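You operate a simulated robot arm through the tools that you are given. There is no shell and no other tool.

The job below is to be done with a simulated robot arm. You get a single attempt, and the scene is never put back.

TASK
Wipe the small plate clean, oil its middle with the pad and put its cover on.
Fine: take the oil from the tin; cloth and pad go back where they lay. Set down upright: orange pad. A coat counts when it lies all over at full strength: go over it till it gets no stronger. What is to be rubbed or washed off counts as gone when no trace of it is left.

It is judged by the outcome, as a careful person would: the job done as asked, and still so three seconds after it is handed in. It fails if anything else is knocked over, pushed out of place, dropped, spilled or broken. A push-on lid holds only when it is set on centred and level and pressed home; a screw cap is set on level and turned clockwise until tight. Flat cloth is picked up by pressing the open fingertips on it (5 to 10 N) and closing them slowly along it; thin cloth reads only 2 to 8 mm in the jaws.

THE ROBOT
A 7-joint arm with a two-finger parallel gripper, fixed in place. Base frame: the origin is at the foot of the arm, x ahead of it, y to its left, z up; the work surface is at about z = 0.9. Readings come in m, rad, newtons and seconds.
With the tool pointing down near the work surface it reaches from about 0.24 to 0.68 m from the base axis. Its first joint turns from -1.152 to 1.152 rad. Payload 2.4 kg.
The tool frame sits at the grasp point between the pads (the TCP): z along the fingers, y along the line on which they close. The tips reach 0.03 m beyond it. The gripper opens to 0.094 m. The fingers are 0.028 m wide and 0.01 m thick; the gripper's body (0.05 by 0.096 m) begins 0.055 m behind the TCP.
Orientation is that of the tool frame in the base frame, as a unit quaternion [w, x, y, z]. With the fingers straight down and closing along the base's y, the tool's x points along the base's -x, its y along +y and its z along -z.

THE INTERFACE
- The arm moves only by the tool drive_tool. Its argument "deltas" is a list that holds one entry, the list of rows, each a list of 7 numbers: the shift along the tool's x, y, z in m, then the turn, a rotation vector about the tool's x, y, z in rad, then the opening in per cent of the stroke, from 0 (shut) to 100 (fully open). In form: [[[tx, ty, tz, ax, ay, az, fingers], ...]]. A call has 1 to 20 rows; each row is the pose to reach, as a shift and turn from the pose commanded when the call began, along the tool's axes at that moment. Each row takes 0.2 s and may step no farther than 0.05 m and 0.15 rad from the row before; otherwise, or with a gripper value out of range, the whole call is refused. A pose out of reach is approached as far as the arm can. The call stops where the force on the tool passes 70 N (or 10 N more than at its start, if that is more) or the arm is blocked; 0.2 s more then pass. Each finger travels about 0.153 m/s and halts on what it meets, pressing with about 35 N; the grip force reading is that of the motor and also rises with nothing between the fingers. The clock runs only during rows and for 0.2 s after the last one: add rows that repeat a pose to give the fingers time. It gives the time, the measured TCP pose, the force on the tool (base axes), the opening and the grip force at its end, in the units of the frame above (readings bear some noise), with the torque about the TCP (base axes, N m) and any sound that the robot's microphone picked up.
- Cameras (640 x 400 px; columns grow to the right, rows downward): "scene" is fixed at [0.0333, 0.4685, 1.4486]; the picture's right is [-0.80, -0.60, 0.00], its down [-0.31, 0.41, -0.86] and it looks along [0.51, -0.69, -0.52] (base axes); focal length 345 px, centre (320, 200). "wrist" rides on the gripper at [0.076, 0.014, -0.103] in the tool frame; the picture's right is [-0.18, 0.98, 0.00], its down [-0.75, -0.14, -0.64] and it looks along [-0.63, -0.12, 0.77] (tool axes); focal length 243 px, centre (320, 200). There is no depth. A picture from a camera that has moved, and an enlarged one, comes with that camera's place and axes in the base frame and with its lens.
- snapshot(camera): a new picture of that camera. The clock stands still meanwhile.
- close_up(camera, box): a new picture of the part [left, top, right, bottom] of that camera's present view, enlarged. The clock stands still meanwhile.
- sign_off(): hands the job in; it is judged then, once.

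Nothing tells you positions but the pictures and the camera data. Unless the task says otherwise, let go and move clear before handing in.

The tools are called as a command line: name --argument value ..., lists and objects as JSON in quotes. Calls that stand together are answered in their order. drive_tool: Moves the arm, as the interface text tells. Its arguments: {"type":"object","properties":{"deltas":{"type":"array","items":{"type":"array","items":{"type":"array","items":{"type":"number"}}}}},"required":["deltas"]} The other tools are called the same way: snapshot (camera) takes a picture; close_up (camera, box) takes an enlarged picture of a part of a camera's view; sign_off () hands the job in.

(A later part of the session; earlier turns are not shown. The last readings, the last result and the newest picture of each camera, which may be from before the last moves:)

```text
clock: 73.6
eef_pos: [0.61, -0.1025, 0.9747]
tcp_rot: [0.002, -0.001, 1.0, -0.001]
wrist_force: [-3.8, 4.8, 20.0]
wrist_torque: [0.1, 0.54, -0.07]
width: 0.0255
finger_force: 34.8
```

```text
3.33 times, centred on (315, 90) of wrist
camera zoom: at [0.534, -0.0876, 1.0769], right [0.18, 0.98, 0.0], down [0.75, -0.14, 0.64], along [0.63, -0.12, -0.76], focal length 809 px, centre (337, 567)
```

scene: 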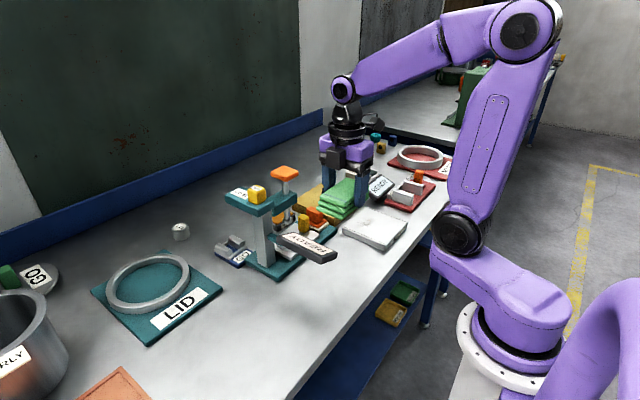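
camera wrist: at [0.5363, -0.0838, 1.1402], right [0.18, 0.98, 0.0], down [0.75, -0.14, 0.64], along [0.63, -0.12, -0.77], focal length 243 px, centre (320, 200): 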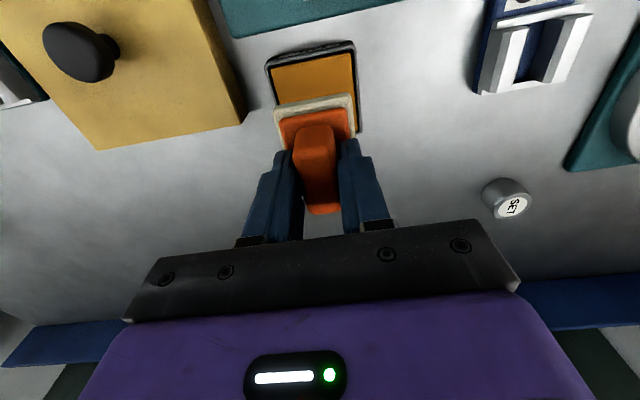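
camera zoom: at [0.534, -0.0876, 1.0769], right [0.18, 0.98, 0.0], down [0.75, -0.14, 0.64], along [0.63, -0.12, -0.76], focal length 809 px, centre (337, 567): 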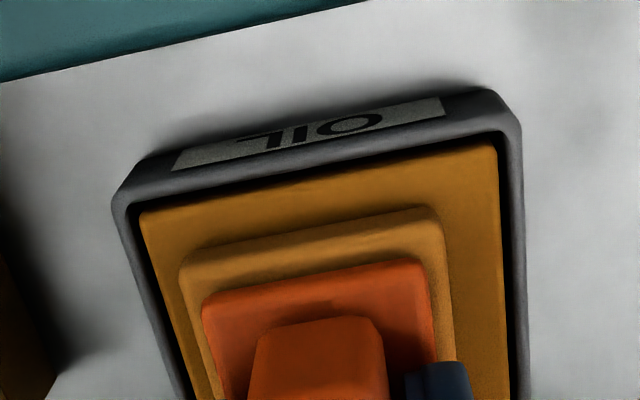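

The pad's felt has turned amber on contact, so it has taken oil. I'll lift straight out and check that the tin has not shifted.

drive_tool --deltas '[[[0, 0, -0.004, 0, 0, 0, 10], [0, 0, -0.02, 0, 0, 0, 10], [0, 0, -0.045, 0, 0, 0, 10], [0, 0, -0.07, 0, 0, 0, 10], [0, 0, -0.07, 0, 0, 0, 10]]]'

snapshot --camera "wrist"

close_up --camera "wrist" --box '[250, 30, 380, 150]'

```text
clock: 74.8
eef_pos: [0.6099, -0.0992, 1.0421]
tcp_rot: [0.0, -0.001, 1.0, -0.001]
wrist_force: [0.8, 0.4, -0.9]
wrist_torque: [-0.01, -0.02, 0.03]
width: 0.0256
finger_force: 35.0
```

```text
taken
camera wrist: at [0.5345, -0.0845, 1.1441], right [0.18, 0.98, 0.0], down [0.75, -0.14, 0.64], along [0.63, -0.12, -0.77], focal length 243 px, centre (320, 200)
```

wrist: 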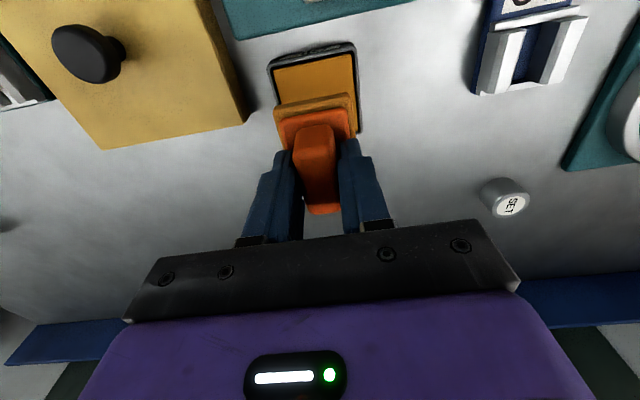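

```text
3.33 times, centred on (315, 90) of wrist
camera zoom: at [0.5345, -0.0845, 1.1441], right [0.18, 0.98, 0.0], down [0.75, -0.14, 0.64], along [0.63, -0.12, -0.77], focal length 809 px, centre (337, 567)
```

zoom: 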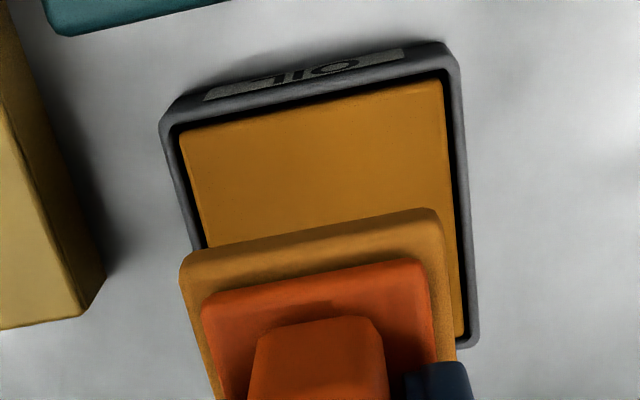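

Pad is loaded and the tin is in place. Now carry the pad over to the plate's middle (about 0.363, -0.221).

drive_tool --deltas '[[[0.03, -0.022, -0.01, 0, 0, 0, 10], [0.07, -0.045, -0.01, 0, 0, 0, 10], [0.11, -0.066, -0.01, 0, 0, 0, 10], [0.15, -0.086, -0.01, 0, 0, 0, 10], [0.19, -0.1, -0.01, 0, 0, 0, 10], [0.225, -0.115, -0.005, 0, 0, 0, 10], [0.246, -0.121, 0.01, 0, 0, 0, 10], [0.246, -0.121, 0.03, 0, 0, 0, 10], [0.246, -0.121, 0.03, 0, 0, 0, 10]]]'

snapshot --camera "wrist"

close_up --camera "scene" --box '[320, 170, 420, 260]'

```text
clock: 76.8
eef_pos: [0.3625, -0.2228, 1.0122]
tcp_rot: [-0.001, 0.001, 1.0, -0.002]
wrist_force: [0.3, 0.4, -0.3]
wrist_torque: [0.02, 0.03, -0.03]
width: 0.0255
finger_force: 34.9
```

```text
taken
camera wrist: at [0.2871, -0.2077, 1.1141], right [0.18, 0.98, 0.0], down [0.75, -0.14, 0.64], along [0.63, -0.12, -0.77], focal length 243 px, centre (320, 200)
```

wrist: 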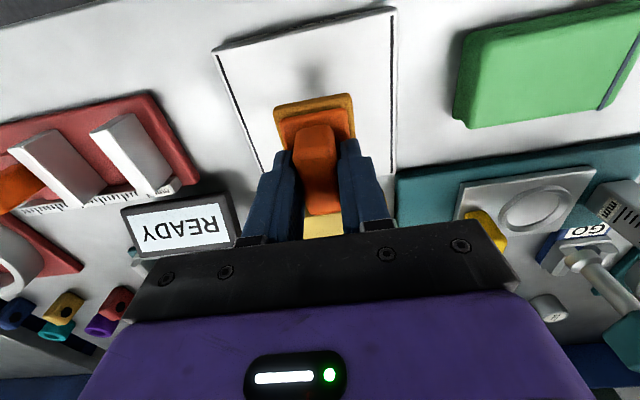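

```text
4.44 times, centred on (370, 215) of scene
camera zoom: at [0.0333, 0.4685, 1.4486], right [-0.8, -0.6, 0.0], down [-0.31, 0.41, -0.86], along [0.51, -0.69, -0.52], focal length 1532 px, centre (98, 133)
```

zoom: 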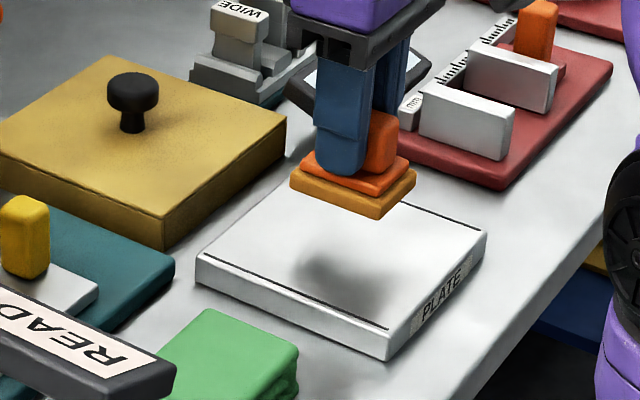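

drive_tool --deltas '[[[0, 0, 0.015, 0, 0, 0, 10], [0, 0, 0.027, 0, 0, 0, 10], [0, 0, 0.031, 0, 0, 0, 10], [0, 0, 0.032, 0, 0, 0, 10], [0, 0, 0.032, 0, 0, 0, 10]]]'

```text
clock: 78.0
eef_pos: [0.362, -0.2221, 0.981]
tcp_rot: [0.0, 0.0, 1.0, -0.001]
wrist_force: [0.0, 0.1, -0.5]
wrist_torque: [-0.04, 0.02, -0.01]
width: 0.0256
finger_force: 35.1
```

drive_tool --deltas '[[[0, 0, 0.001, 0, 0, 0, 10], [0, 0, 0.002, 0, 0, 0, 10], [0, 0, 0.002, 0, 0, 0, 10]]]'

```text
clock: 78.8
eef_pos: [0.3623, -0.223, 0.9792]
tcp_rot: [0.0, 0.0, 1.0, -0.002]
wrist_force: [0.3, 1.1, -0.2]
wrist_torque: [-0.03, 0.0, 0.0]
width: 0.0255
finger_force: 34.8
```

drive_tool --deltas '[[[0, 0, 0.0007, 0, 0, 0, 10], [0, 0, 0.0014, 0, 0, 0, 10], [0, 0, 0.0014, 0, 0, 0, 10]]]'

```text
clock: 79.6
eef_pos: [0.3615, -0.223, 0.9767]
tcp_rot: [0.0, 0.0, 1.0, -0.001]
wrist_force: [0.1, -0.6, -0.3]
wrist_torque: [0.01, -0.02, 0.02]
width: 0.0253
finger_force: 34.9
```

drive_tool --deltas '[[[0, 0, 0.0005, 0, 0, 0, 10], [0, 0, 0.001, 0, 0, 0, 10], [0, 0, 0.001, 0, 0, 0, 10]]]'

```text
clock: 80.4
eef_pos: [0.3628, -0.2228, 0.9759]
tcp_rot: [0.0, 0.0, 1.0, -0.001]
wrist_force: [-0.3, -0.4, -0.8]
wrist_torque: [0.01, -0.03, 0.02]
width: 0.0254
finger_force: 35.4
```

drive_tool --deltas '[[[0, 0, 0.0005, 0, 0, 0, 10], [0, 0, 0.001, 0, 0, 0, 10], [0, 0, 0.001, 0, 0, 0, 10]]]'

close_up --camera "scene" --box '[320, 170, 420, 260]'

```text
clock: 81.2
eef_pos: [0.3626, -0.2217, 0.9762]
tcp_rot: [0.0, 0.001, 1.0, 0.0]
wrist_force: [0.2, 0.2, 0.0]
wrist_torque: [0.01, -0.01, 0.02]
width: 0.0255
finger_force: 34.8
```

```text
4.44 times, centred on (370, 215) of scene
camera zoom: at [0.0333, 0.4685, 1.4486], right [-0.8, -0.6, 0.0], down [-0.31, 0.41, -0.86], along [0.51, -0.69, -0.52], focal length 1532 px, centre (98, 133)
```

zoom: 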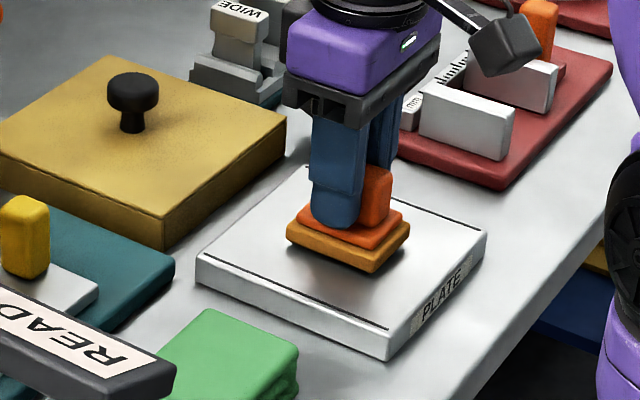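

drive_tool --deltas '[[[0, 0, 0.0005, 0, 0, 0, 10], [0, 0, 0.001, 0, 0, 0, 10], [0, 0, 0.0012, 0, 0, 0, 10], [0, 0, 0.0012, 0, 0, 0, 10]]]'

```text
clock: 82.2
eef_pos: [0.3622, -0.2241, 0.9744]
tcp_rot: [0.0, -0.001, 1.0, -0.001]
wrist_force: [0.6, 1.1, -0.9]
wrist_torque: [-0.06, 0.02, -0.01]
width: 0.0255
finger_force: 35.1
```

drive_tool --deltas '[[[0, 0, 0.0005, 0, 0, 0, 10], [0, 0, 0.001, 0, 0, 0, 10], [0, 0, 0.0012, 0, 0, 0, 10], [0, 0, 0.0012, 0, 0, 0, 10]]]'

```text
clock: 83.2
eef_pos: [0.3625, -0.2239, 0.9731]
tcp_rot: [0.0, 0.0, 1.0, -0.001]
wrist_force: [-0.8, -0.4, -0.8]
wrist_torque: [0.04, -0.02, -0.04]
width: 0.0257
finger_force: 35.2
```

drive_tool --deltas '[[[0, 0, 0.0005, 0, 0, 0, 10], [0, 0, 0.001, 0, 0, 0, 10], [0, 0, 0.001, 0, 0, 0, 10]]]'

close_up --camera "scene" --box '[350, 200, 400, 240]'

```text
clock: 84.0
eef_pos: [0.3628, -0.2228, 0.9707]
tcp_rot: [0.0, 0.0, 1.0, -0.002]
wrist_force: [0.3, 0.5, -0.3]
wrist_torque: [-0.03, -0.04, 0.01]
width: 0.0254
finger_force: 34.2
```

```text
10.00 times, centred on (375, 220) of scene
camera zoom: at [0.0333, 0.4685, 1.4486], right [-0.8, -0.6, 0.0], down [-0.31, 0.41, -0.86], along [0.51, -0.69, -0.52], focal length 3447 px, centre (-230, 0)
```

zoom: 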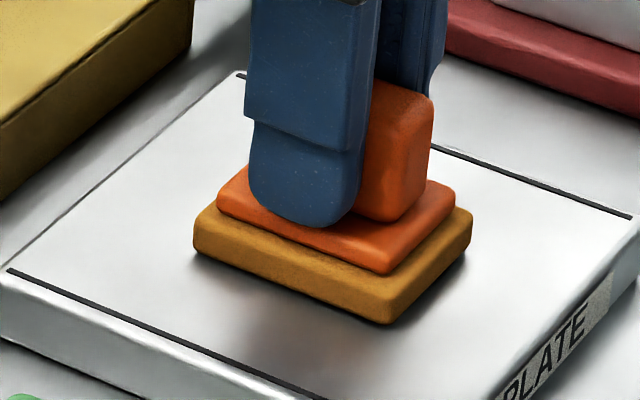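

drive_tool --deltas '[[[0, 0, 0.0005, 0, 0, 0, 10], [0, 0, 0.001, 0, 0, 0, 10], [0, 0, 0.001, 0, 0, 0, 10]]]'

```text
clock: 84.8
eef_pos: [0.3635, -0.2218, 0.9709]
tcp_rot: [-0.001, -0.001, 1.0, -0.002]
wrist_force: [0.1, -0.1, -0.3]
wrist_torque: [0.02, -0.02, -0.01]
width: 0.0255
finger_force: 34.8
```

drive_tool --deltas '[[[0, 0, 0.0005, 0, 0, 0, 10], [0, 0, 0.001, 0, 0, 0, 10], [0, 0, 0.001, 0, 0, 0, 10]]]'

```text
clock: 85.6
eef_pos: [0.3621, -0.2216, 0.9708]
tcp_rot: [0.002, 0.0, 1.0, -0.002]
wrist_force: [0.3, 2.8, 8.1]
wrist_torque: [0.03, 0.0, 0.05]
width: 0.0254
finger_force: 34.6
```

Contact at about 8 N. Now a slow first stroke sideways to see how the oil goes on.

drive_tool --deltas '[[[0, 0.006, 0, 0, 0, 0, 10], [0, 0.012, 0, 0, 0, 0, 10], [0, 0.018, 0, 0, 0, 0, 10], [0, 0.024, 0, 0, 0, 0, 10], [0, 0.03, 0, 0, 0, 0, 10]]]'

close_up --camera "scene" --box '[335, 190, 415, 255]'

close_up --camera "wrist" --box '[180, 0, 440, 200]'

```text
clock: 86.8
eef_pos: [0.3646, -0.1927, 0.9713]
tcp_rot: [0.0, -0.001, 1.0, -0.002]
wrist_force: [-0.3, -1.4, 1.8]
wrist_torque: [0.0, -0.06, -0.04]
width: 0.0258
finger_force: 34.8
```

```text
6.15 times, centred on (375, 222) of scene
camera zoom: at [0.0333, 0.4685, 1.4486], right [-0.8, -0.6, 0.0], down [-0.31, 0.41, -0.86], along [0.51, -0.69, -0.52], focal length 2121 px, centre (-18, 62)
```

zoom: 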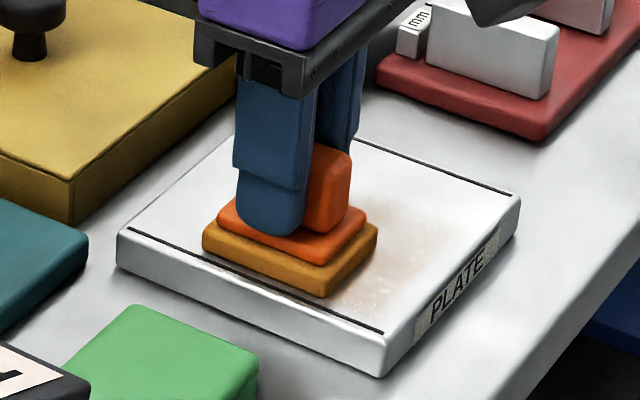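

```text
2.00 times, centred on (310, 100) of wrist
camera zoom: at [0.2882, -0.1774, 1.0732], right [0.18, 0.98, 0.0], down [0.75, -0.14, 0.64], along [0.63, -0.12, -0.77], focal length 485 px, centre (340, 400)
```

zoom: 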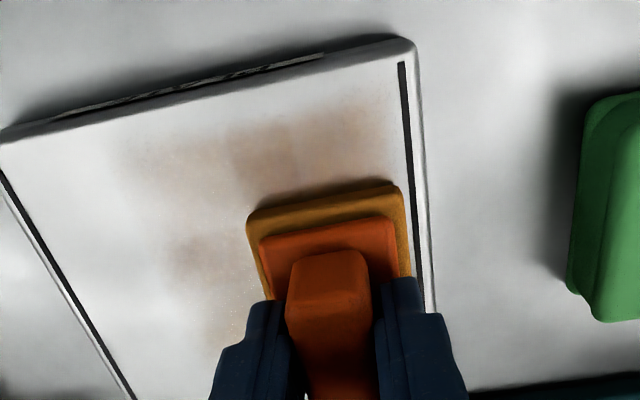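

The oil shows as a faint tan film. I'll continue with slow strokes across the full width, pressing slightly more.

drive_tool --deltas '[[[0, -0.006, 0.0005, 0, 0, 0, 10], [0, -0.012, 0.0005, 0, 0, 0, 10], [0, -0.018, 0.0005, 0, 0, 0, 10], [0, -0.024, 0.0005, 0, 0, 0, 10], [0, -0.03, 0.0005, 0, 0, 0, 10], [0, -0.036, 0.0005, 0, 0, 0, 10], [0, -0.042, 0.0005, 0, 0, 0, 10], [0, -0.048, 0.0005, 0, 0, 0, 10], [0, -0.054, 0.0005, 0, 0, 0, 10], [0, -0.06, 0.0005, 0, 0, 0, 10]]]'

close_up --camera "scene" --box '[335, 190, 415, 255]'

close_up --camera "wrist" --box '[180, 0, 440, 200]'

```text
clock: 89.0
eef_pos: [0.3615, -0.2521, 0.9702]
tcp_rot: [0.001, 0.0, 1.0, -0.002]
wrist_force: [0.1, 9.4, 27.2]
wrist_torque: [0.06, -0.07, 0.0]
width: 0.0257
finger_force: 35.3
```

```text
6.15 times, centred on (375, 222) of scene
camera zoom: at [0.033, 0.469, 1.4484], right [-0.8, -0.6, 0.0], down [-0.31, 0.41, -0.86], along [0.51, -0.69, -0.52], focal length 2121 px, centre (-18, 62)
```

zoom: 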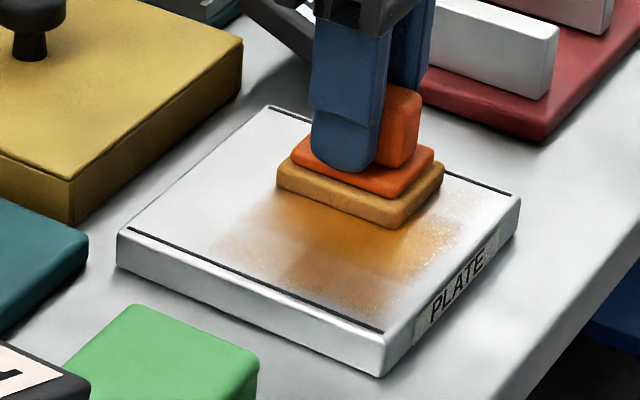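

```text
2.00 times, centred on (310, 100) of wrist
camera zoom: at [0.2867, -0.2378, 1.0724], right [0.18, 0.98, 0.0], down [0.75, -0.14, 0.64], along [0.63, -0.12, -0.77], focal length 485 px, centre (340, 400)
```

zoom: 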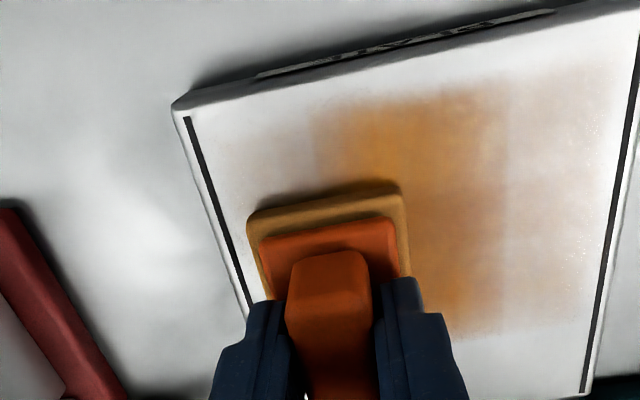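

The coat builds up well with pressure. Now the near column: shift toward -x and stroke across.

drive_tool --deltas '[[[0.007, 0, -0.0003, 0, 0, 0, 10], [0.014, 0, -0.0003, 0, 0, 0, 10], [0.021, 0, -0.0003, 0, 0, 0, 10], [0.028, 0, -0.0003, 0, 0, 0, 10], [0.028, 0.006, -0.0003, 0, 0, 0, 10], [0.028, 0.012, -0.0003, 0, 0, 0, 10], [0.028, 0.018, -0.0003, 0, 0, 0, 10], [0.028, 0.024, -0.0003, 0, 0, 0, 10], [0.028, 0.03, -0.0003, 0, 0, 0, 10], [0.028, 0.036, -0.0003, 0, 0, 0, 10], [0.028, 0.042, -0.0003, 0, 0, 0, 10], [0.028, 0.048, -0.0003, 0, 0, 0, 10], [0.028, 0.054, -0.0003, 0, 0, 0, 10], [0.028, 0.06, -0.0003, 0, 0, 0, 10]]]'

close_up --camera "scene" --box '[335, 190, 415, 255]'

close_up --camera "wrist" --box '[180, 0, 440, 200]'

```text
clock: 92.0
eef_pos: [0.3333, -0.1913, 0.9697]
tcp_rot: [0.0, -0.001, 1.0, 0.001]
wrist_force: [0.4, -0.7, 0.8]
wrist_torque: [0.01, -0.03, 0.02]
width: 0.0256
finger_force: 34.6
```

```text
6.15 times, centred on (375, 222) of scene
camera zoom: at [0.0333, 0.4685, 1.4486], right [-0.8, -0.6, 0.0], down [-0.31, 0.41, -0.86], along [0.51, -0.69, -0.52], focal length 2121 px, centre (-18, 62)
```

zoom: 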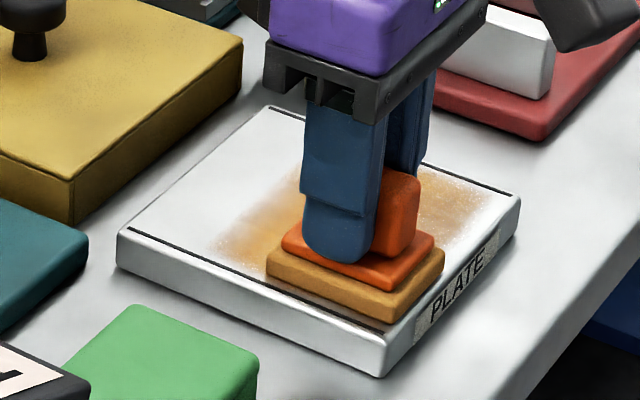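

```text
2.00 times, centred on (310, 100) of wrist
camera zoom: at [0.2581, -0.1788, 1.0727], right [0.18, 0.98, 0.0], down [0.76, -0.14, 0.64], along [0.63, -0.12, -0.77], focal length 485 px, centre (340, 400)
```

zoom: 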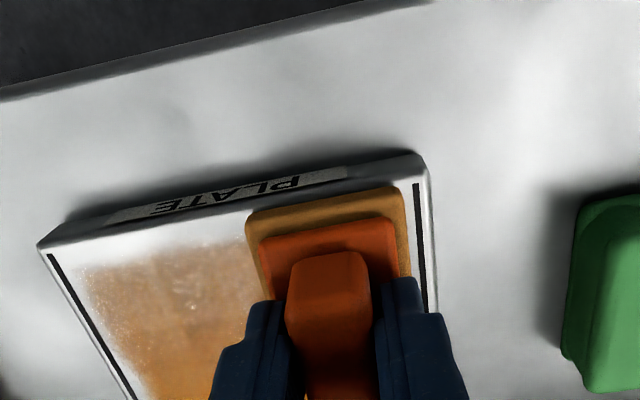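

The coat only takes inside a middle area leaving a narrow margin, which is what is wanted. I'll go back over this column with a bit more pressure.

drive_tool --deltas '[[[-0.003, 0, 0.0007, 0, 0, 0, 10], [-0.003, -0.006, 0.0007, 0, 0, 0, 10], [-0.003, -0.012, 0.0007, 0, 0, 0, 10], [-0.003, -0.018, 0.0007, 0, 0, 0, 10], [-0.003, -0.024, 0.0007, 0, 0, 0, 10], [-0.003, -0.03, 0.0007, 0, 0, 0, 10], [-0.003, -0.036, 0.0007, 0, 0, 0, 10], [-0.003, -0.042, 0.0007, 0, 0, 0, 10], [-0.003, -0.048, 0.0007, 0, 0, 0, 10], [-0.003, -0.054, 0.0007, 0, 0, 0, 10], [-0.003, -0.06, 0.0007, 0, 0, 0, 10]]]'

close_up --camera "scene" --box '[335, 190, 415, 255]'

close_up --camera "wrist" --box '[180, 0, 440, 200]'

```text
clock: 94.4
eef_pos: [0.3371, -0.253, 0.9685]
tcp_rot: [0.001, -0.001, 1.0, -0.002]
wrist_force: [1.5, 14.6, 42.8]
wrist_torque: [0.35, -0.04, 0.0]
width: 0.0257
finger_force: 35.0
```

```text
6.15 times, centred on (375, 222) of scene
camera zoom: at [0.0329, 0.4693, 1.4483], right [-0.8, -0.6, 0.0], down [-0.31, 0.41, -0.86], along [0.51, -0.69, -0.52], focal length 2121 px, centre (-18, 62)
```

zoom: 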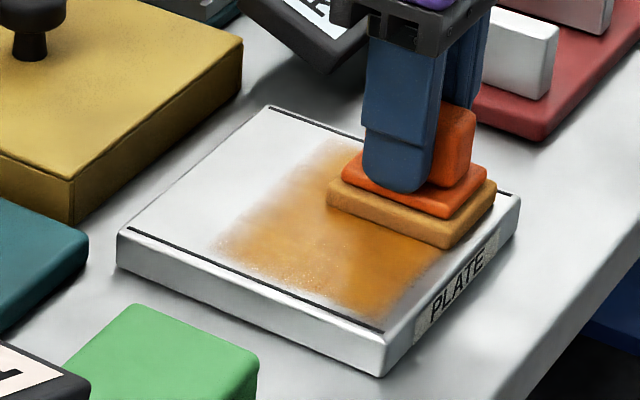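

```text
2.00 times, centred on (310, 100) of wrist
camera zoom: at [0.2618, -0.2381, 1.0716], right [0.18, 0.98, 0.0], down [0.75, -0.14, 0.64], along [0.63, -0.12, -0.77], focal length 485 px, centre (340, 400)
```

zoom: 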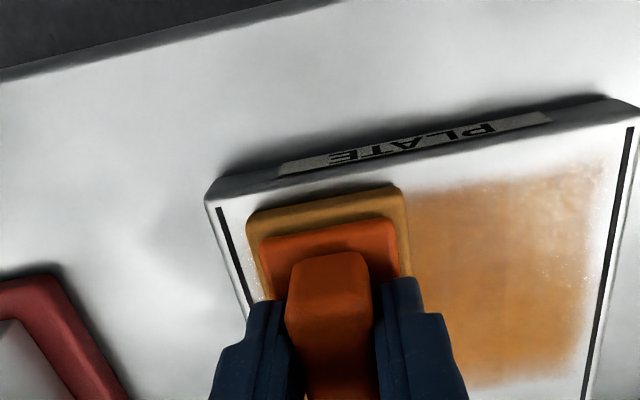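

Good coverage in the near half. Now lift slightly, go to the far column and stroke there.

drive_tool --deltas '[[[0, 0, -0.005, 0, 0, 0, 10], [-0.02, 0, -0.006, 0, 0, 0, 10], [-0.045, 0, -0.006, 0, 0, 0, 10], [-0.053, 0, -0.006, 0, 0, 0, 10], [-0.053, 0, -0.003, 0, 0, 0, 10], [-0.053, 0, -0.001, 0, 0, 0, 10], [-0.053, 0, -0.0003, 0, 0, 0, 10], [-0.053, 0, -0.0003, 0, 0, 0, 10]]]'

```text
clock: 96.2
eef_pos: [0.3909, -0.2527, 0.9695]
tcp_rot: [0.001, 0.0, 1.0, -0.001]
wrist_force: [-2.3, 0.8, 8.3]
wrist_torque: [0.04, 0.02, -0.02]
width: 0.0256
finger_force: 35.1
```

drive_tool --deltas '[[[0, 0.006, 0.0003, 0, 0, 0, 10], [0, 0.012, 0.0005, 0, 0, 0, 10], [0, 0.018, 0.0006, 0, 0, 0, 10], [0, 0.024, 0.0006, 0, 0, 0, 10], [0, 0.03, 0.0006, 0, 0, 0, 10], [0, 0.036, 0.0006, 0, 0, 0, 10], [0, 0.042, 0.0006, 0, 0, 0, 10], [0, 0.048, 0.0006, 0, 0, 0, 10], [0, 0.054, 0.0006, 0, 0, 0, 10], [0, 0.06, 0.0006, 0, 0, 0, 10]]]'

close_up --camera "scene" --box '[335, 190, 415, 255]'

close_up --camera "wrist" --box '[180, 0, 440, 200]'

```text
clock: 98.4
eef_pos: [0.3905, -0.1946, 0.9695]
tcp_rot: [0.003, 0.0, 1.0, -0.003]
wrist_force: [0.7, -12.3, 34.9]
wrist_torque: [-0.06, 0.59, 0.16]
width: 0.0255
finger_force: 34.9
```

```text
6.15 times, centred on (375, 222) of scene
camera zoom: at [0.0329, 0.4684, 1.4486], right [-0.8, -0.6, 0.0], down [-0.31, 0.41, -0.86], along [0.51, -0.69, -0.52], focal length 2121 px, centre (-18, 62)
```

zoom: 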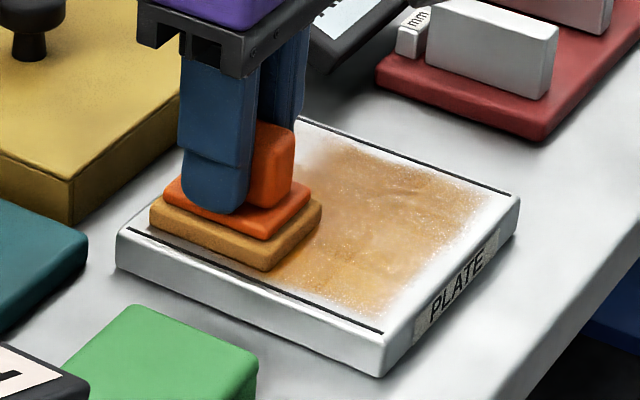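

```text
2.00 times, centred on (310, 100) of wrist
camera zoom: at [0.3148, -0.1791, 1.0714], right [0.18, 0.98, 0.0], down [0.75, -0.14, 0.65], along [0.64, -0.12, -0.76], focal length 485 px, centre (340, 400)
```

zoom: 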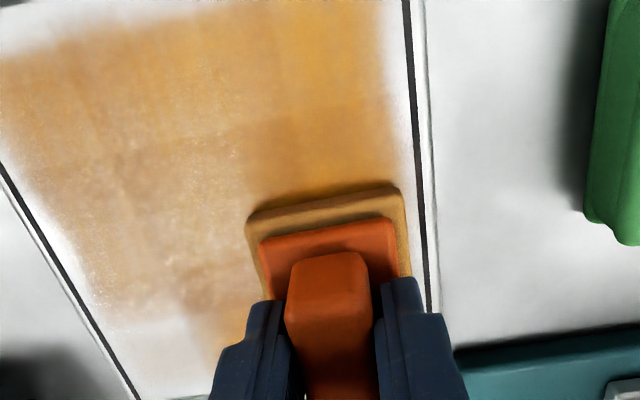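

The pad has grown paler, so it has given up much of its oil. I'll dip again for a full-strength coat.

drive_tool --deltas '[[[0, 0, -0.005, 0, 0, 0, 10], [0, 0, -0.035, 0, 0, 0, 10], [-0.015, 0.002, -0.07, 0, 0, 0, 10], [-0.055, 0.01, -0.08, 0, 0, 0, 10], [-0.1, 0.025, -0.08, 0, 0, 0, 10], [-0.14, 0.045, -0.08, 0, 0, 0, 10], [-0.18, 0.07, -0.08, 0, 0, 0, 10], [-0.21, 0.088, -0.08, 0, 0, 0, 10], [-0.218, 0.091, -0.07, 0, 0, 0, 10], [-0.218, 0.091, -0.04, 0, 0, 0, 10], [-0.218, 0.091, -0.018, 0, 0, 0, 10], [-0.218, 0.091, -0.01, 0, 0, 0, 10], [-0.218, 0.091, -0.01, 0, 0, 0, 10]]]'

close_up --camera "wrist" --box '[250, 30, 380, 150]'

close_up --camera "scene" --box '[335, 190, 415, 255]'

```text
clock: 101.2
eef_pos: [0.6078, -0.1014, 0.9781]
tcp_rot: [0.001, 0.0, 1.0, -0.001]
wrist_force: [0.5, 0.5, -0.3]
wrist_torque: [0.02, -0.03, -0.01]
width: 0.0255
finger_force: 34.8
```

```text
3.33 times, centred on (315, 90) of wrist
camera zoom: at [0.532, -0.0856, 1.081], right [0.18, 0.98, 0.0], down [0.75, -0.14, 0.64], along [0.63, -0.12, -0.77], focal length 809 px, centre (337, 567)
```

zoom: 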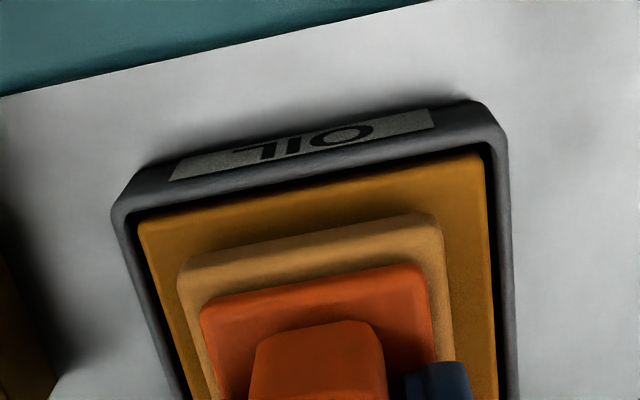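

```text
6.15 times, centred on (375, 222) of scene
camera zoom: at [0.0333, 0.4685, 1.4486], right [-0.8, -0.6, 0.0], down [-0.31, 0.41, -0.86], along [0.51, -0.69, -0.52], focal length 2121 px, centre (-18, 62)
```

zoom: 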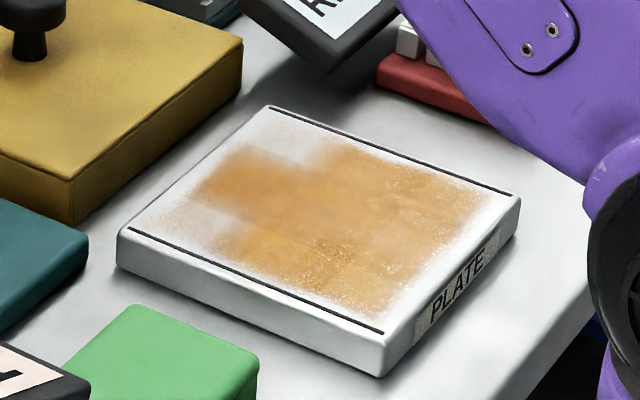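

The pad is well placed over the oil. Lower to contact.

drive_tool --deltas '[[[0, 0, 0.002, 0, 0, 0, 10], [0, 0, 0.004, 0, 0, 0, 10], [0, 0, 0.005, 0, 0, 0, 10], [0, 0, 0.0055, 0, 0, 0, 10], [0, 0, 0.0055, 0, 0, 0, 10]]]'

close_up --camera "wrist" --box '[250, 30, 380, 150]'

```text
clock: 102.4
eef_pos: [0.6078, -0.1034, 0.9749]
tcp_rot: [0.0, 0.0, 1.0, -0.001]
wrist_force: [-2.3, 0.9, 9.2]
wrist_torque: [0.17, 0.09, 0.01]
width: 0.0258
finger_force: 35.1
```

```text
3.33 times, centred on (315, 90) of wrist
camera zoom: at [0.5325, -0.0875, 1.076], right [0.18, 0.98, 0.0], down [0.75, -0.14, 0.64], along [0.63, -0.12, -0.77], focal length 809 px, centre (337, 567)
```

zoom: 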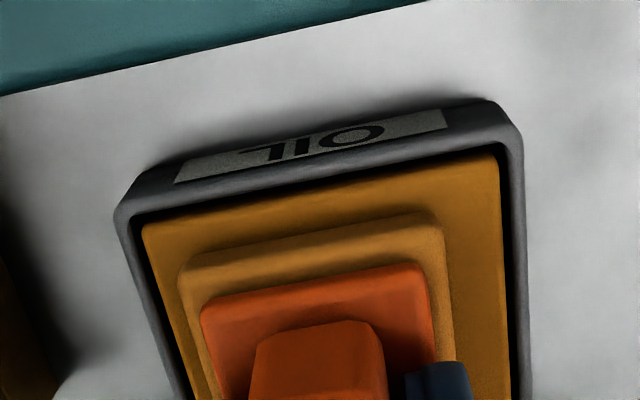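

drive_tool --deltas '[[[0, 0, 0.0003, 0, 0, 0, 10], [0, 0, 0.0003, 0, 0, 0, 10], [0, 0, 0.0003, 0, 0, 0, 10], [0, 0, 0.0003, 0, 0, 0, 10]]]'

close_up --camera "wrist" --box '[250, 30, 380, 150]'

```text
clock: 103.4
eef_pos: [0.6082, -0.1027, 0.9744]
tcp_rot: [0.002, -0.001, 1.0, -0.002]
wrist_force: [-1.1, 2.3, 18.7]
wrist_torque: [0.13, 0.15, 0.03]
width: 0.0256
finger_force: 35.1
```

```text
3.33 times, centred on (315, 90) of wrist
camera zoom: at [0.5325, -0.0877, 1.0758], right [0.18, 0.98, 0.0], down [0.75, -0.14, 0.64], along [0.63, -0.12, -0.76], focal length 809 px, centre (337, 567)
```

zoom: 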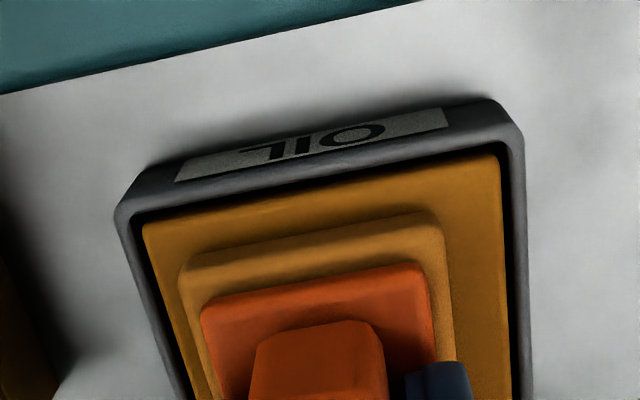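

Pad is recharged. I'll lift out and return to the far column of the plate.

drive_tool --deltas '[[[0, 0, -0.005, 0, 0, 0, 10], [0, 0, -0.03, 0, 0, 0, 10], [0, 0, -0.07, 0, 0, 0, 10], [0.035, -0.025, -0.08, 0, 0, 0, 10], [0.075, -0.05, -0.08, 0, 0, 0, 10], [0.115, -0.075, -0.08, 0, 0, 0, 10], [0.155, -0.1, -0.08, 0, 0, 0, 10], [0.195, -0.127, -0.08, 0, 0, 0, 10], [0.218, -0.151, -0.07, 0, 0, 0, 10], [0.218, -0.151, -0.035, 0, 0, 0, 10], [0.218, -0.151, -0.01, 0, 0, 0, 10], [0.218, -0.151, 0, 0, 0, 0, 10], [0.218, -0.151, 0.002, 0, 0, 0, 10], [0.218, -0.151, 0.002, 0, 0, 0, 10]]]'

```text
clock: 106.4
eef_pos: [0.3902, -0.254, 0.9722]
tcp_rot: [0.0, 0.0, 1.0, -0.001]
wrist_force: [-0.2, 0.4, -0.6]
wrist_torque: [0.02, 0.01, 0.0]
width: 0.0255
finger_force: 34.5
```

drive_tool --deltas '[[[0, 0, 0.001, 0, 0, 0, 10], [0, 0, 0.0018, 0, 0, 0, 10], [0, 0, 0.0022, 0, 0, 0, 10], [0, 0, 0.0022, 0, 0, 0, 10]]]'

```text
clock: 107.4
eef_pos: [0.3911, -0.2541, 0.9707]
tcp_rot: [0.001, 0.0, 1.0, -0.002]
wrist_force: [-1.3, -1.4, 7.1]
wrist_torque: [0.08, 0.07, 0.02]
width: 0.0254
finger_force: 35.1
```

drive_tool --deltas '[[[0, -0.002, 0.0003, 0, 0, 0, 10], [0, -0.002, 0.0004, 0, 0, 0, 10], [0, 0.004, 0.0005, 0, 0, 0, 10], [0, 0.01, 0.0005, 0, 0, 0, 10], [0, 0.016, 0.0005, 0, 0, 0, 10], [0, 0.022, 0.0005, 0, 0, 0, 10], [0, 0.028, 0.0005, 0, 0, 0, 10], [0, 0.034, 0.0005, 0, 0, 0, 10], [0, 0.04, 0.0005, 0, 0, 0, 10], [0, 0.046, 0.0005, 0, 0, 0, 10], [0, 0.052, 0.0005, 0, 0, 0, 10], [0, 0.058, 0.0005, 0, 0, 0, 10], [0, 0.062, 0.0005, 0, 0, 0, 10], [0, 0.062, 0.0005, 0, 0, 0, 10]]]'

close_up --camera "scene" --box '[335, 190, 415, 255]'

close_up --camera "wrist" --box '[180, 0, 440, 200]'

```text
clock: 110.4
eef_pos: [0.3925, -0.1902, 0.9691]
tcp_rot: [0.0, 0.0, 1.0, -0.001]
wrist_force: [3.2, -6.3, 22.3]
wrist_torque: [-0.01, -0.31, -0.12]
width: 0.0255
finger_force: 35.3
```

```text
6.15 times, centred on (375, 222) of scene
camera zoom: at [0.0331, 0.4684, 1.4486], right [-0.8, -0.6, 0.0], down [-0.31, 0.41, -0.86], along [0.51, -0.69, -0.52], focal length 2121 px, centre (-18, 62)
```

zoom: 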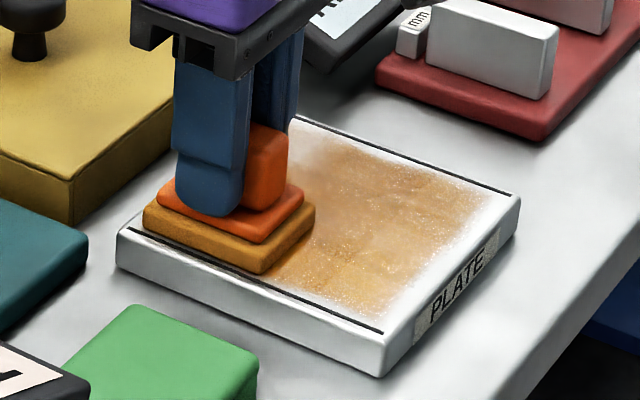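

```text
2.00 times, centred on (310, 100) of wrist
camera zoom: at [0.3161, -0.1759, 1.0717], right [0.18, 0.98, 0.0], down [0.75, -0.14, 0.64], along [0.63, -0.12, -0.76], focal length 485 px, centre (340, 400)
```

zoom: 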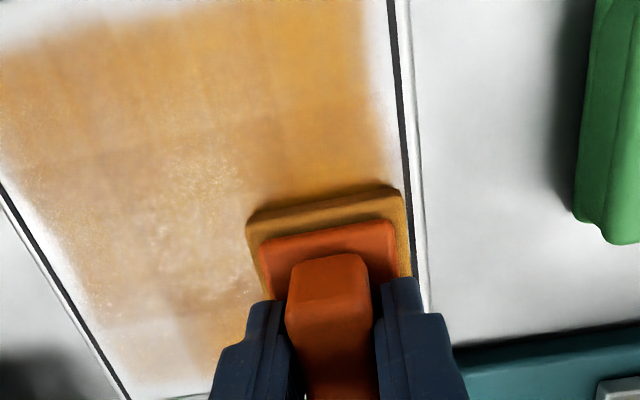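

drive_tool --deltas '[[[0, -0.006, -0.0002, 0, 0, 0, 10], [0, -0.012, -0.0002, 0, 0, 0, 10], [0, -0.018, -0.0002, 0, 0, 0, 10], [0, -0.024, -0.0002, 0, 0, 0, 10], [0, -0.03, -0.0002, 0, 0, 0, 10], [0, -0.036, -0.0002, 0, 0, 0, 10], [0, -0.042, -0.0002, 0, 0, 0, 10], [0, -0.048, -0.0002, 0, 0, 0, 10], [0, -0.054, -0.0002, 0, 0, 0, 10], [0, -0.06, -0.0002, 0, 0, 0, 10], [0, -0.064, -0.0002, 0, 0, 0, 10], [0, -0.064, -0.0002, 0, 0, 0, 10]]]'

close_up --camera "scene" --box '[335, 190, 415, 255]'

close_up --camera "wrist" --box '[220, 0, 480, 200]'

```text
clock: 113.0
eef_pos: [0.3904, -0.2554, 0.9693]
tcp_rot: [0.001, -0.001, 1.0, -0.001]
wrist_force: [-2.7, 9.6, 36.2]
wrist_torque: [0.24, -0.01, -0.02]
width: 0.0255
finger_force: 34.8
```

```text
6.15 times, centred on (375, 222) of scene
camera zoom: at [0.0327, 0.4691, 1.4484], right [-0.8, -0.6, 0.0], down [-0.31, 0.41, -0.86], along [0.51, -0.69, -0.52], focal length 2121 px, centre (-18, 62)
```

zoom: 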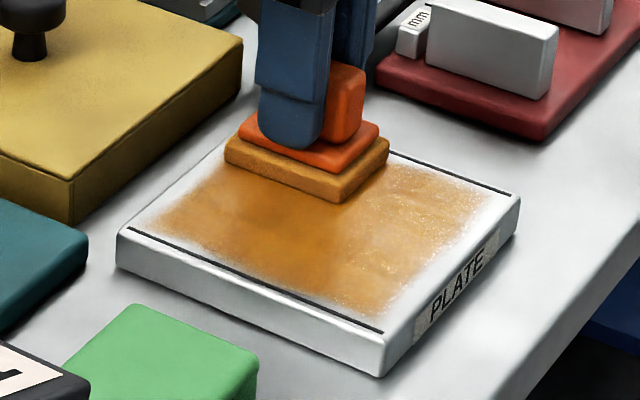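

```text
2.00 times, centred on (350, 100) of wrist
camera zoom: at [0.3145, -0.2407, 1.0716], right [0.18, 0.98, 0.0], down [0.75, -0.14, 0.64], along [0.63, -0.12, -0.77], focal length 485 px, centre (260, 400)
```

zoom: 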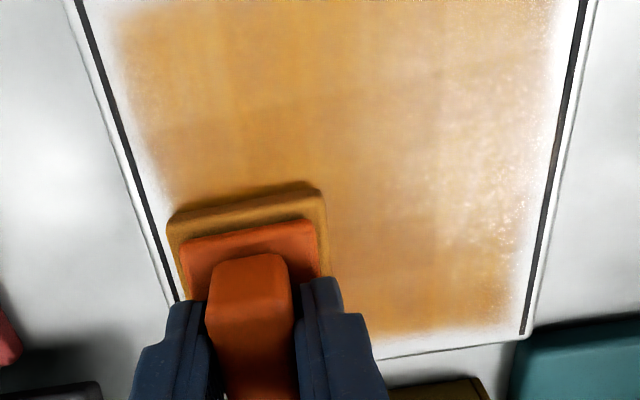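

The far column is building nicely. Next the middle column again, shifting by pulling toward -x.

drive_tool --deltas '[[[0.007, 0.001, -0.0005, 0, 0, 0, 10], [0.014, 0.001, -0.0005, 0, 0, 0, 10], [0.021, 0.001, -0.0005, 0, 0, 0, 10], [0.028, 0.001, -0.0005, 0, 0, 0, 10], [0.028, 0.007, -0.0003, 0, 0, 0, 10], [0.028, 0.013, -0.0002, 0, 0, 0, 10], [0.028, 0.019, 0, 0, 0, 0, 10], [0.028, 0.025, 0, 0, 0, 0, 10], [0.028, 0.031, 0, 0, 0, 0, 10], [0.028, 0.037, 0, 0, 0, 0, 10], [0.028, 0.043, 0, 0, 0, 0, 10], [0.028, 0.049, 0, 0, 0, 0, 10], [0.028, 0.055, 0, 0, 0, 0, 10], [0.028, 0.061, 0, 0, 0, 0, 10], [0.028, 0.065, 0, 0, 0, 0, 10]]]'

close_up --camera "scene" --box '[335, 190, 415, 255]'

```text
clock: 116.2
eef_pos: [0.3656, -0.191, 0.9696]
tcp_rot: [0.004, -0.001, 1.0, -0.003]
wrist_force: [-0.8, -14.9, 43.0]
wrist_torque: [-0.12, 0.49, 0.15]
width: 0.0256
finger_force: 35.0
```

```text
6.15 times, centred on (375, 222) of scene
camera zoom: at [0.0328, 0.4683, 1.4486], right [-0.8, -0.6, 0.0], down [-0.31, 0.41, -0.86], along [0.51, -0.69, -0.52], focal length 2121 px, centre (-18, 62)
```

zoom: 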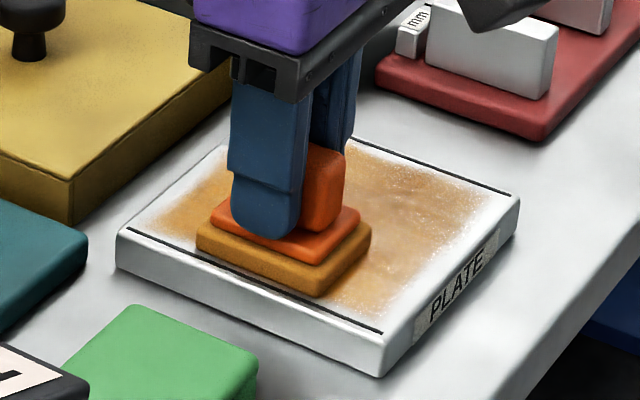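

drive_tool --deltas '[[[0.007, 0, -0.0007, 0, 0, 0, 10], [0.014, 0, -0.0007, 0, 0, 0, 10], [0.021, 0, -0.0007, 0, 0, 0, 10], [0.026, 0, -0.0007, 0, 0, 0, 10], [0.026, -0.006, -0.0007, 0, 0, 0, 10], [0.026, -0.012, -0.0007, 0, 0, 0, 10], [0.026, -0.018, -0.0007, 0, 0, 0, 10], [0.026, -0.024, -0.0007, 0, 0, 0, 10], [0.026, -0.03, -0.0007, 0, 0, 0, 10], [0.026, -0.036, -0.0007, 0, 0, 0, 10], [0.026, -0.042, -0.0007, 0, 0, 0, 10], [0.026, -0.048, -0.0007, 0, 0, 0, 10], [0.026, -0.054, -0.0007, 0, 0, 0, 10], [0.026, -0.06, -0.0007, 0, 0, 0, 10], [0.026, -0.064, -0.0007, 0, 0, 0, 10]]]'

close_up --camera "scene" --box '[335, 190, 415, 255]'

close_up --camera "wrist" --box '[220, 0, 480, 200]'

```text
clock: 118.2
eef_pos: [0.3366, -0.2167, 0.97]
tcp_rot: [0.001, -0.001, 1.0, -0.001]
wrist_force: [-2.8, 4.7, 18.2]
wrist_torque: [0.04, 0.2, 0.0]
width: 0.0255
finger_force: 35.2
stopped in row 9: the force on the tool passed its limit at 70 N (the readings are from after the stop); the commanded pose is now the measured one
```

```text
6.15 times, centred on (375, 222) of scene
camera zoom: at [0.033, 0.4687, 1.4485], right [-0.8, -0.6, 0.0], down [-0.31, 0.41, -0.86], along [0.51, -0.69, -0.52], focal length 2121 px, centre (-18, 62)
```

zoom: 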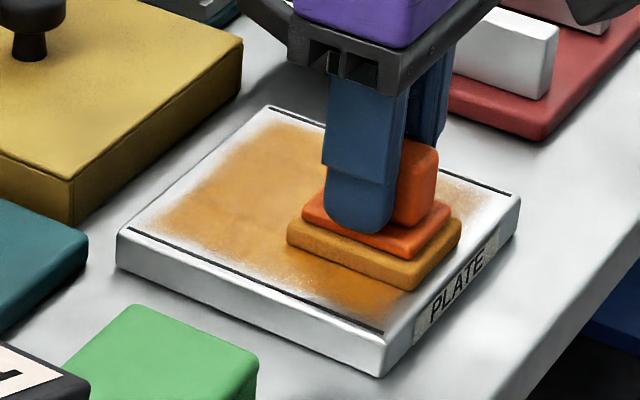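

```text
2.00 times, centred on (350, 100) of wrist
camera zoom: at [0.2608, -0.2027, 1.0716], right [0.18, 0.98, 0.0], down [0.75, -0.14, 0.64], along [0.63, -0.12, -0.76], focal length 485 px, centre (260, 400)
```

zoom: 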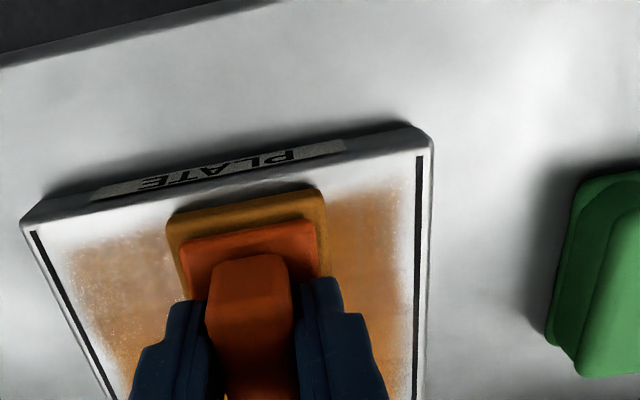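

Force peaked at 70 N; nothing moved. I'll ease off and continue more lightly.

drive_tool --deltas '[[[0, 0, -0.0007, 0, 0, 0, 10], [0, -0.006, -0.0007, 0, 0, 0, 10], [0, -0.012, -0.0007, 0, 0, 0, 10], [0, -0.018, -0.0007, 0, 0, 0, 10], [0, -0.024, -0.0007, 0, 0, 0, 10], [0, -0.03, -0.0007, 0, 0, 0, 10], [0, -0.036, -0.0007, 0, 0, 0, 10], [0, -0.036, -0.0007, 0, 0, 0, 10]]]'

```text
clock: 120.0
eef_pos: [0.337, -0.2535, 0.9704]
tcp_rot: [0.001, 0.001, 1.0, -0.002]
wrist_force: [-0.8, 0.2, 2.0]
wrist_torque: [0.0, 0.02, -0.02]
width: 0.0255
finger_force: 35.0
```

drive_tool --deltas '[[[0, 0, 0.0005, 0, 0, 0, 10], [0, 0.006, 0.0006, 0, 0, 0, 10], [0, 0.012, 0.0006, 0, 0, 0, 10], [0, 0.018, 0.0006, 0, 0, 0, 10], [0, 0.024, 0.0006, 0, 0, 0, 10], [0, 0.03, 0.0006, 0, 0, 0, 10], [0, 0.036, 0.0006, 0, 0, 0, 10]]]'

```text
clock: 121.6
eef_pos: [0.3371, -0.219, 0.9701]
tcp_rot: [0.004, 0.001, 1.0, -0.005]
wrist_force: [-2.4, -16.2, 47.7]
wrist_torque: [-0.07, 0.95, 0.31]
width: 0.0256
finger_force: 35.3
```

drive_tool --deltas '[[[0, 0, -0.0005, 0, 0, 0, 10], [0, 0.006, -0.0005, 0, 0, 0, 10], [0, 0.012, -0.0005, 0, 0, 0, 10], [0, 0.018, -0.0005, 0, 0, 0, 10], [0, 0.024, -0.0005, 0, 0, 0, 10], [0, 0.028, -0.0005, 0, 0, 0, 10]]]'

close_up --camera "scene" --box '[335, 190, 415, 255]'

close_up --camera "wrist" --box '[180, 0, 440, 200]'

```text
clock: 123.0
eef_pos: [0.3355, -0.1892, 0.9689]
tcp_rot: [0.0, 0.0, 1.0, -0.001]
wrist_force: [0.8, -4.5, 13.7]
wrist_torque: [-0.07, -0.39, -0.14]
width: 0.0255
finger_force: 35.0
```

```text
6.15 times, centred on (375, 222) of scene
camera zoom: at [0.0331, 0.4684, 1.4486], right [-0.8, -0.6, 0.0], down [-0.31, 0.41, -0.86], along [0.51, -0.69, -0.52], focal length 2121 px, centre (-18, 62)
```

zoom: 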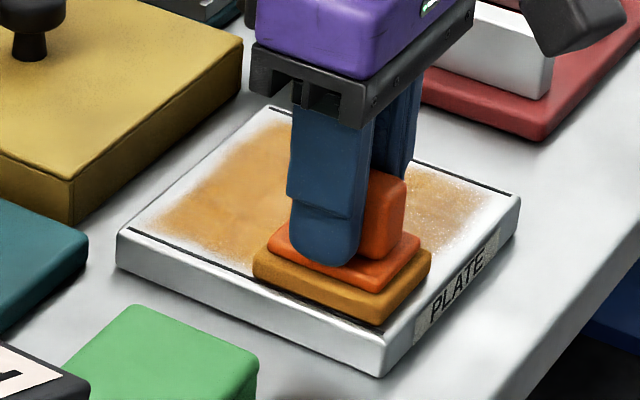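

```text
2.00 times, centred on (310, 100) of wrist
camera zoom: at [0.2612, -0.1744, 1.0719], right [0.18, 0.98, 0.0], down [0.75, -0.14, 0.64], along [0.63, -0.12, -0.77], focal length 485 px, centre (340, 400)
```

zoom: 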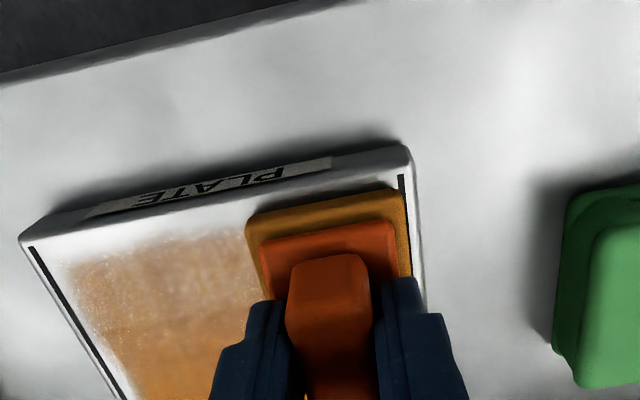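

drive_tool --deltas '[[[0, -0.006, 0, 0, 0, 0, 10], [0, -0.012, 0, 0, 0, 0, 10], [0, -0.018, 0, 0, 0, 0, 10], [0, -0.024, 0, 0, 0, 0, 10], [0, -0.03, 0, 0, 0, 0, 10], [0, -0.036, 0, 0, 0, 0, 10], [0, -0.042, 0, 0, 0, 0, 10], [0, -0.048, 0, 0, 0, 0, 10], [0, -0.054, 0, 0, 0, 0, 10], [0, -0.06, 0, 0, 0, 0, 10], [0, -0.065, 0, 0, 0, 0, 10]]]'

close_up --camera "scene" --box '[335, 190, 415, 255]'

close_up --camera "wrist" --box '[220, 0, 480, 200]'

```text
clock: 125.4
eef_pos: [0.3365, -0.2552, 0.9701]
tcp_rot: [0.001, 0.0, 1.0, -0.002]
wrist_force: [-0.1, 6.1, 18.0]
wrist_torque: [0.03, -0.24, 0.07]
width: 0.0255
finger_force: 35.1
```

```text
6.15 times, centred on (375, 222) of scene
camera zoom: at [0.0331, 0.4688, 1.4485], right [-0.8, -0.6, 0.0], down [-0.31, 0.41, -0.86], along [0.51, -0.69, -0.52], focal length 2121 px, centre (-18, 62)
```

zoom: 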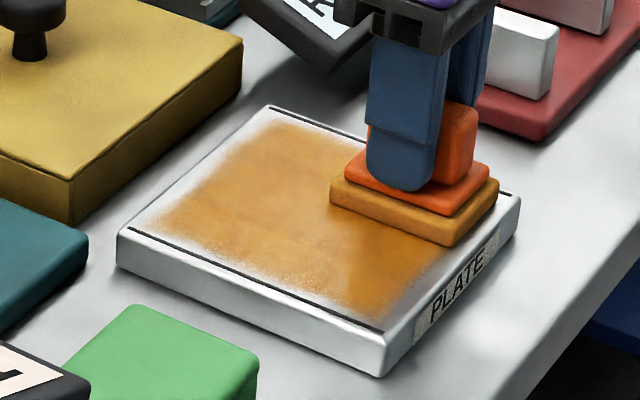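

```text
2.00 times, centred on (350, 100) of wrist
camera zoom: at [0.2612, -0.2402, 1.0717], right [0.18, 0.98, 0.0], down [0.75, -0.14, 0.64], along [0.63, -0.12, -0.77], focal length 485 px, centre (260, 400)
```

zoom: 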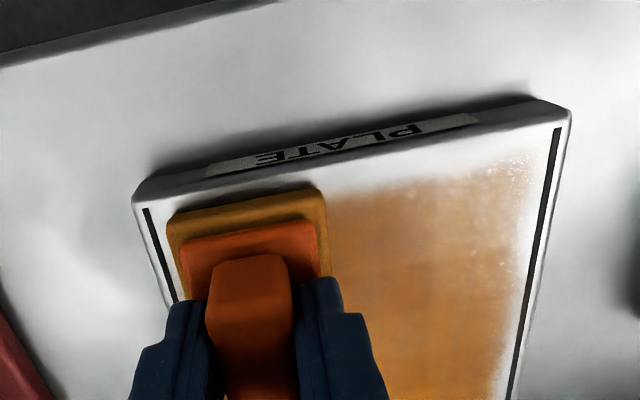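

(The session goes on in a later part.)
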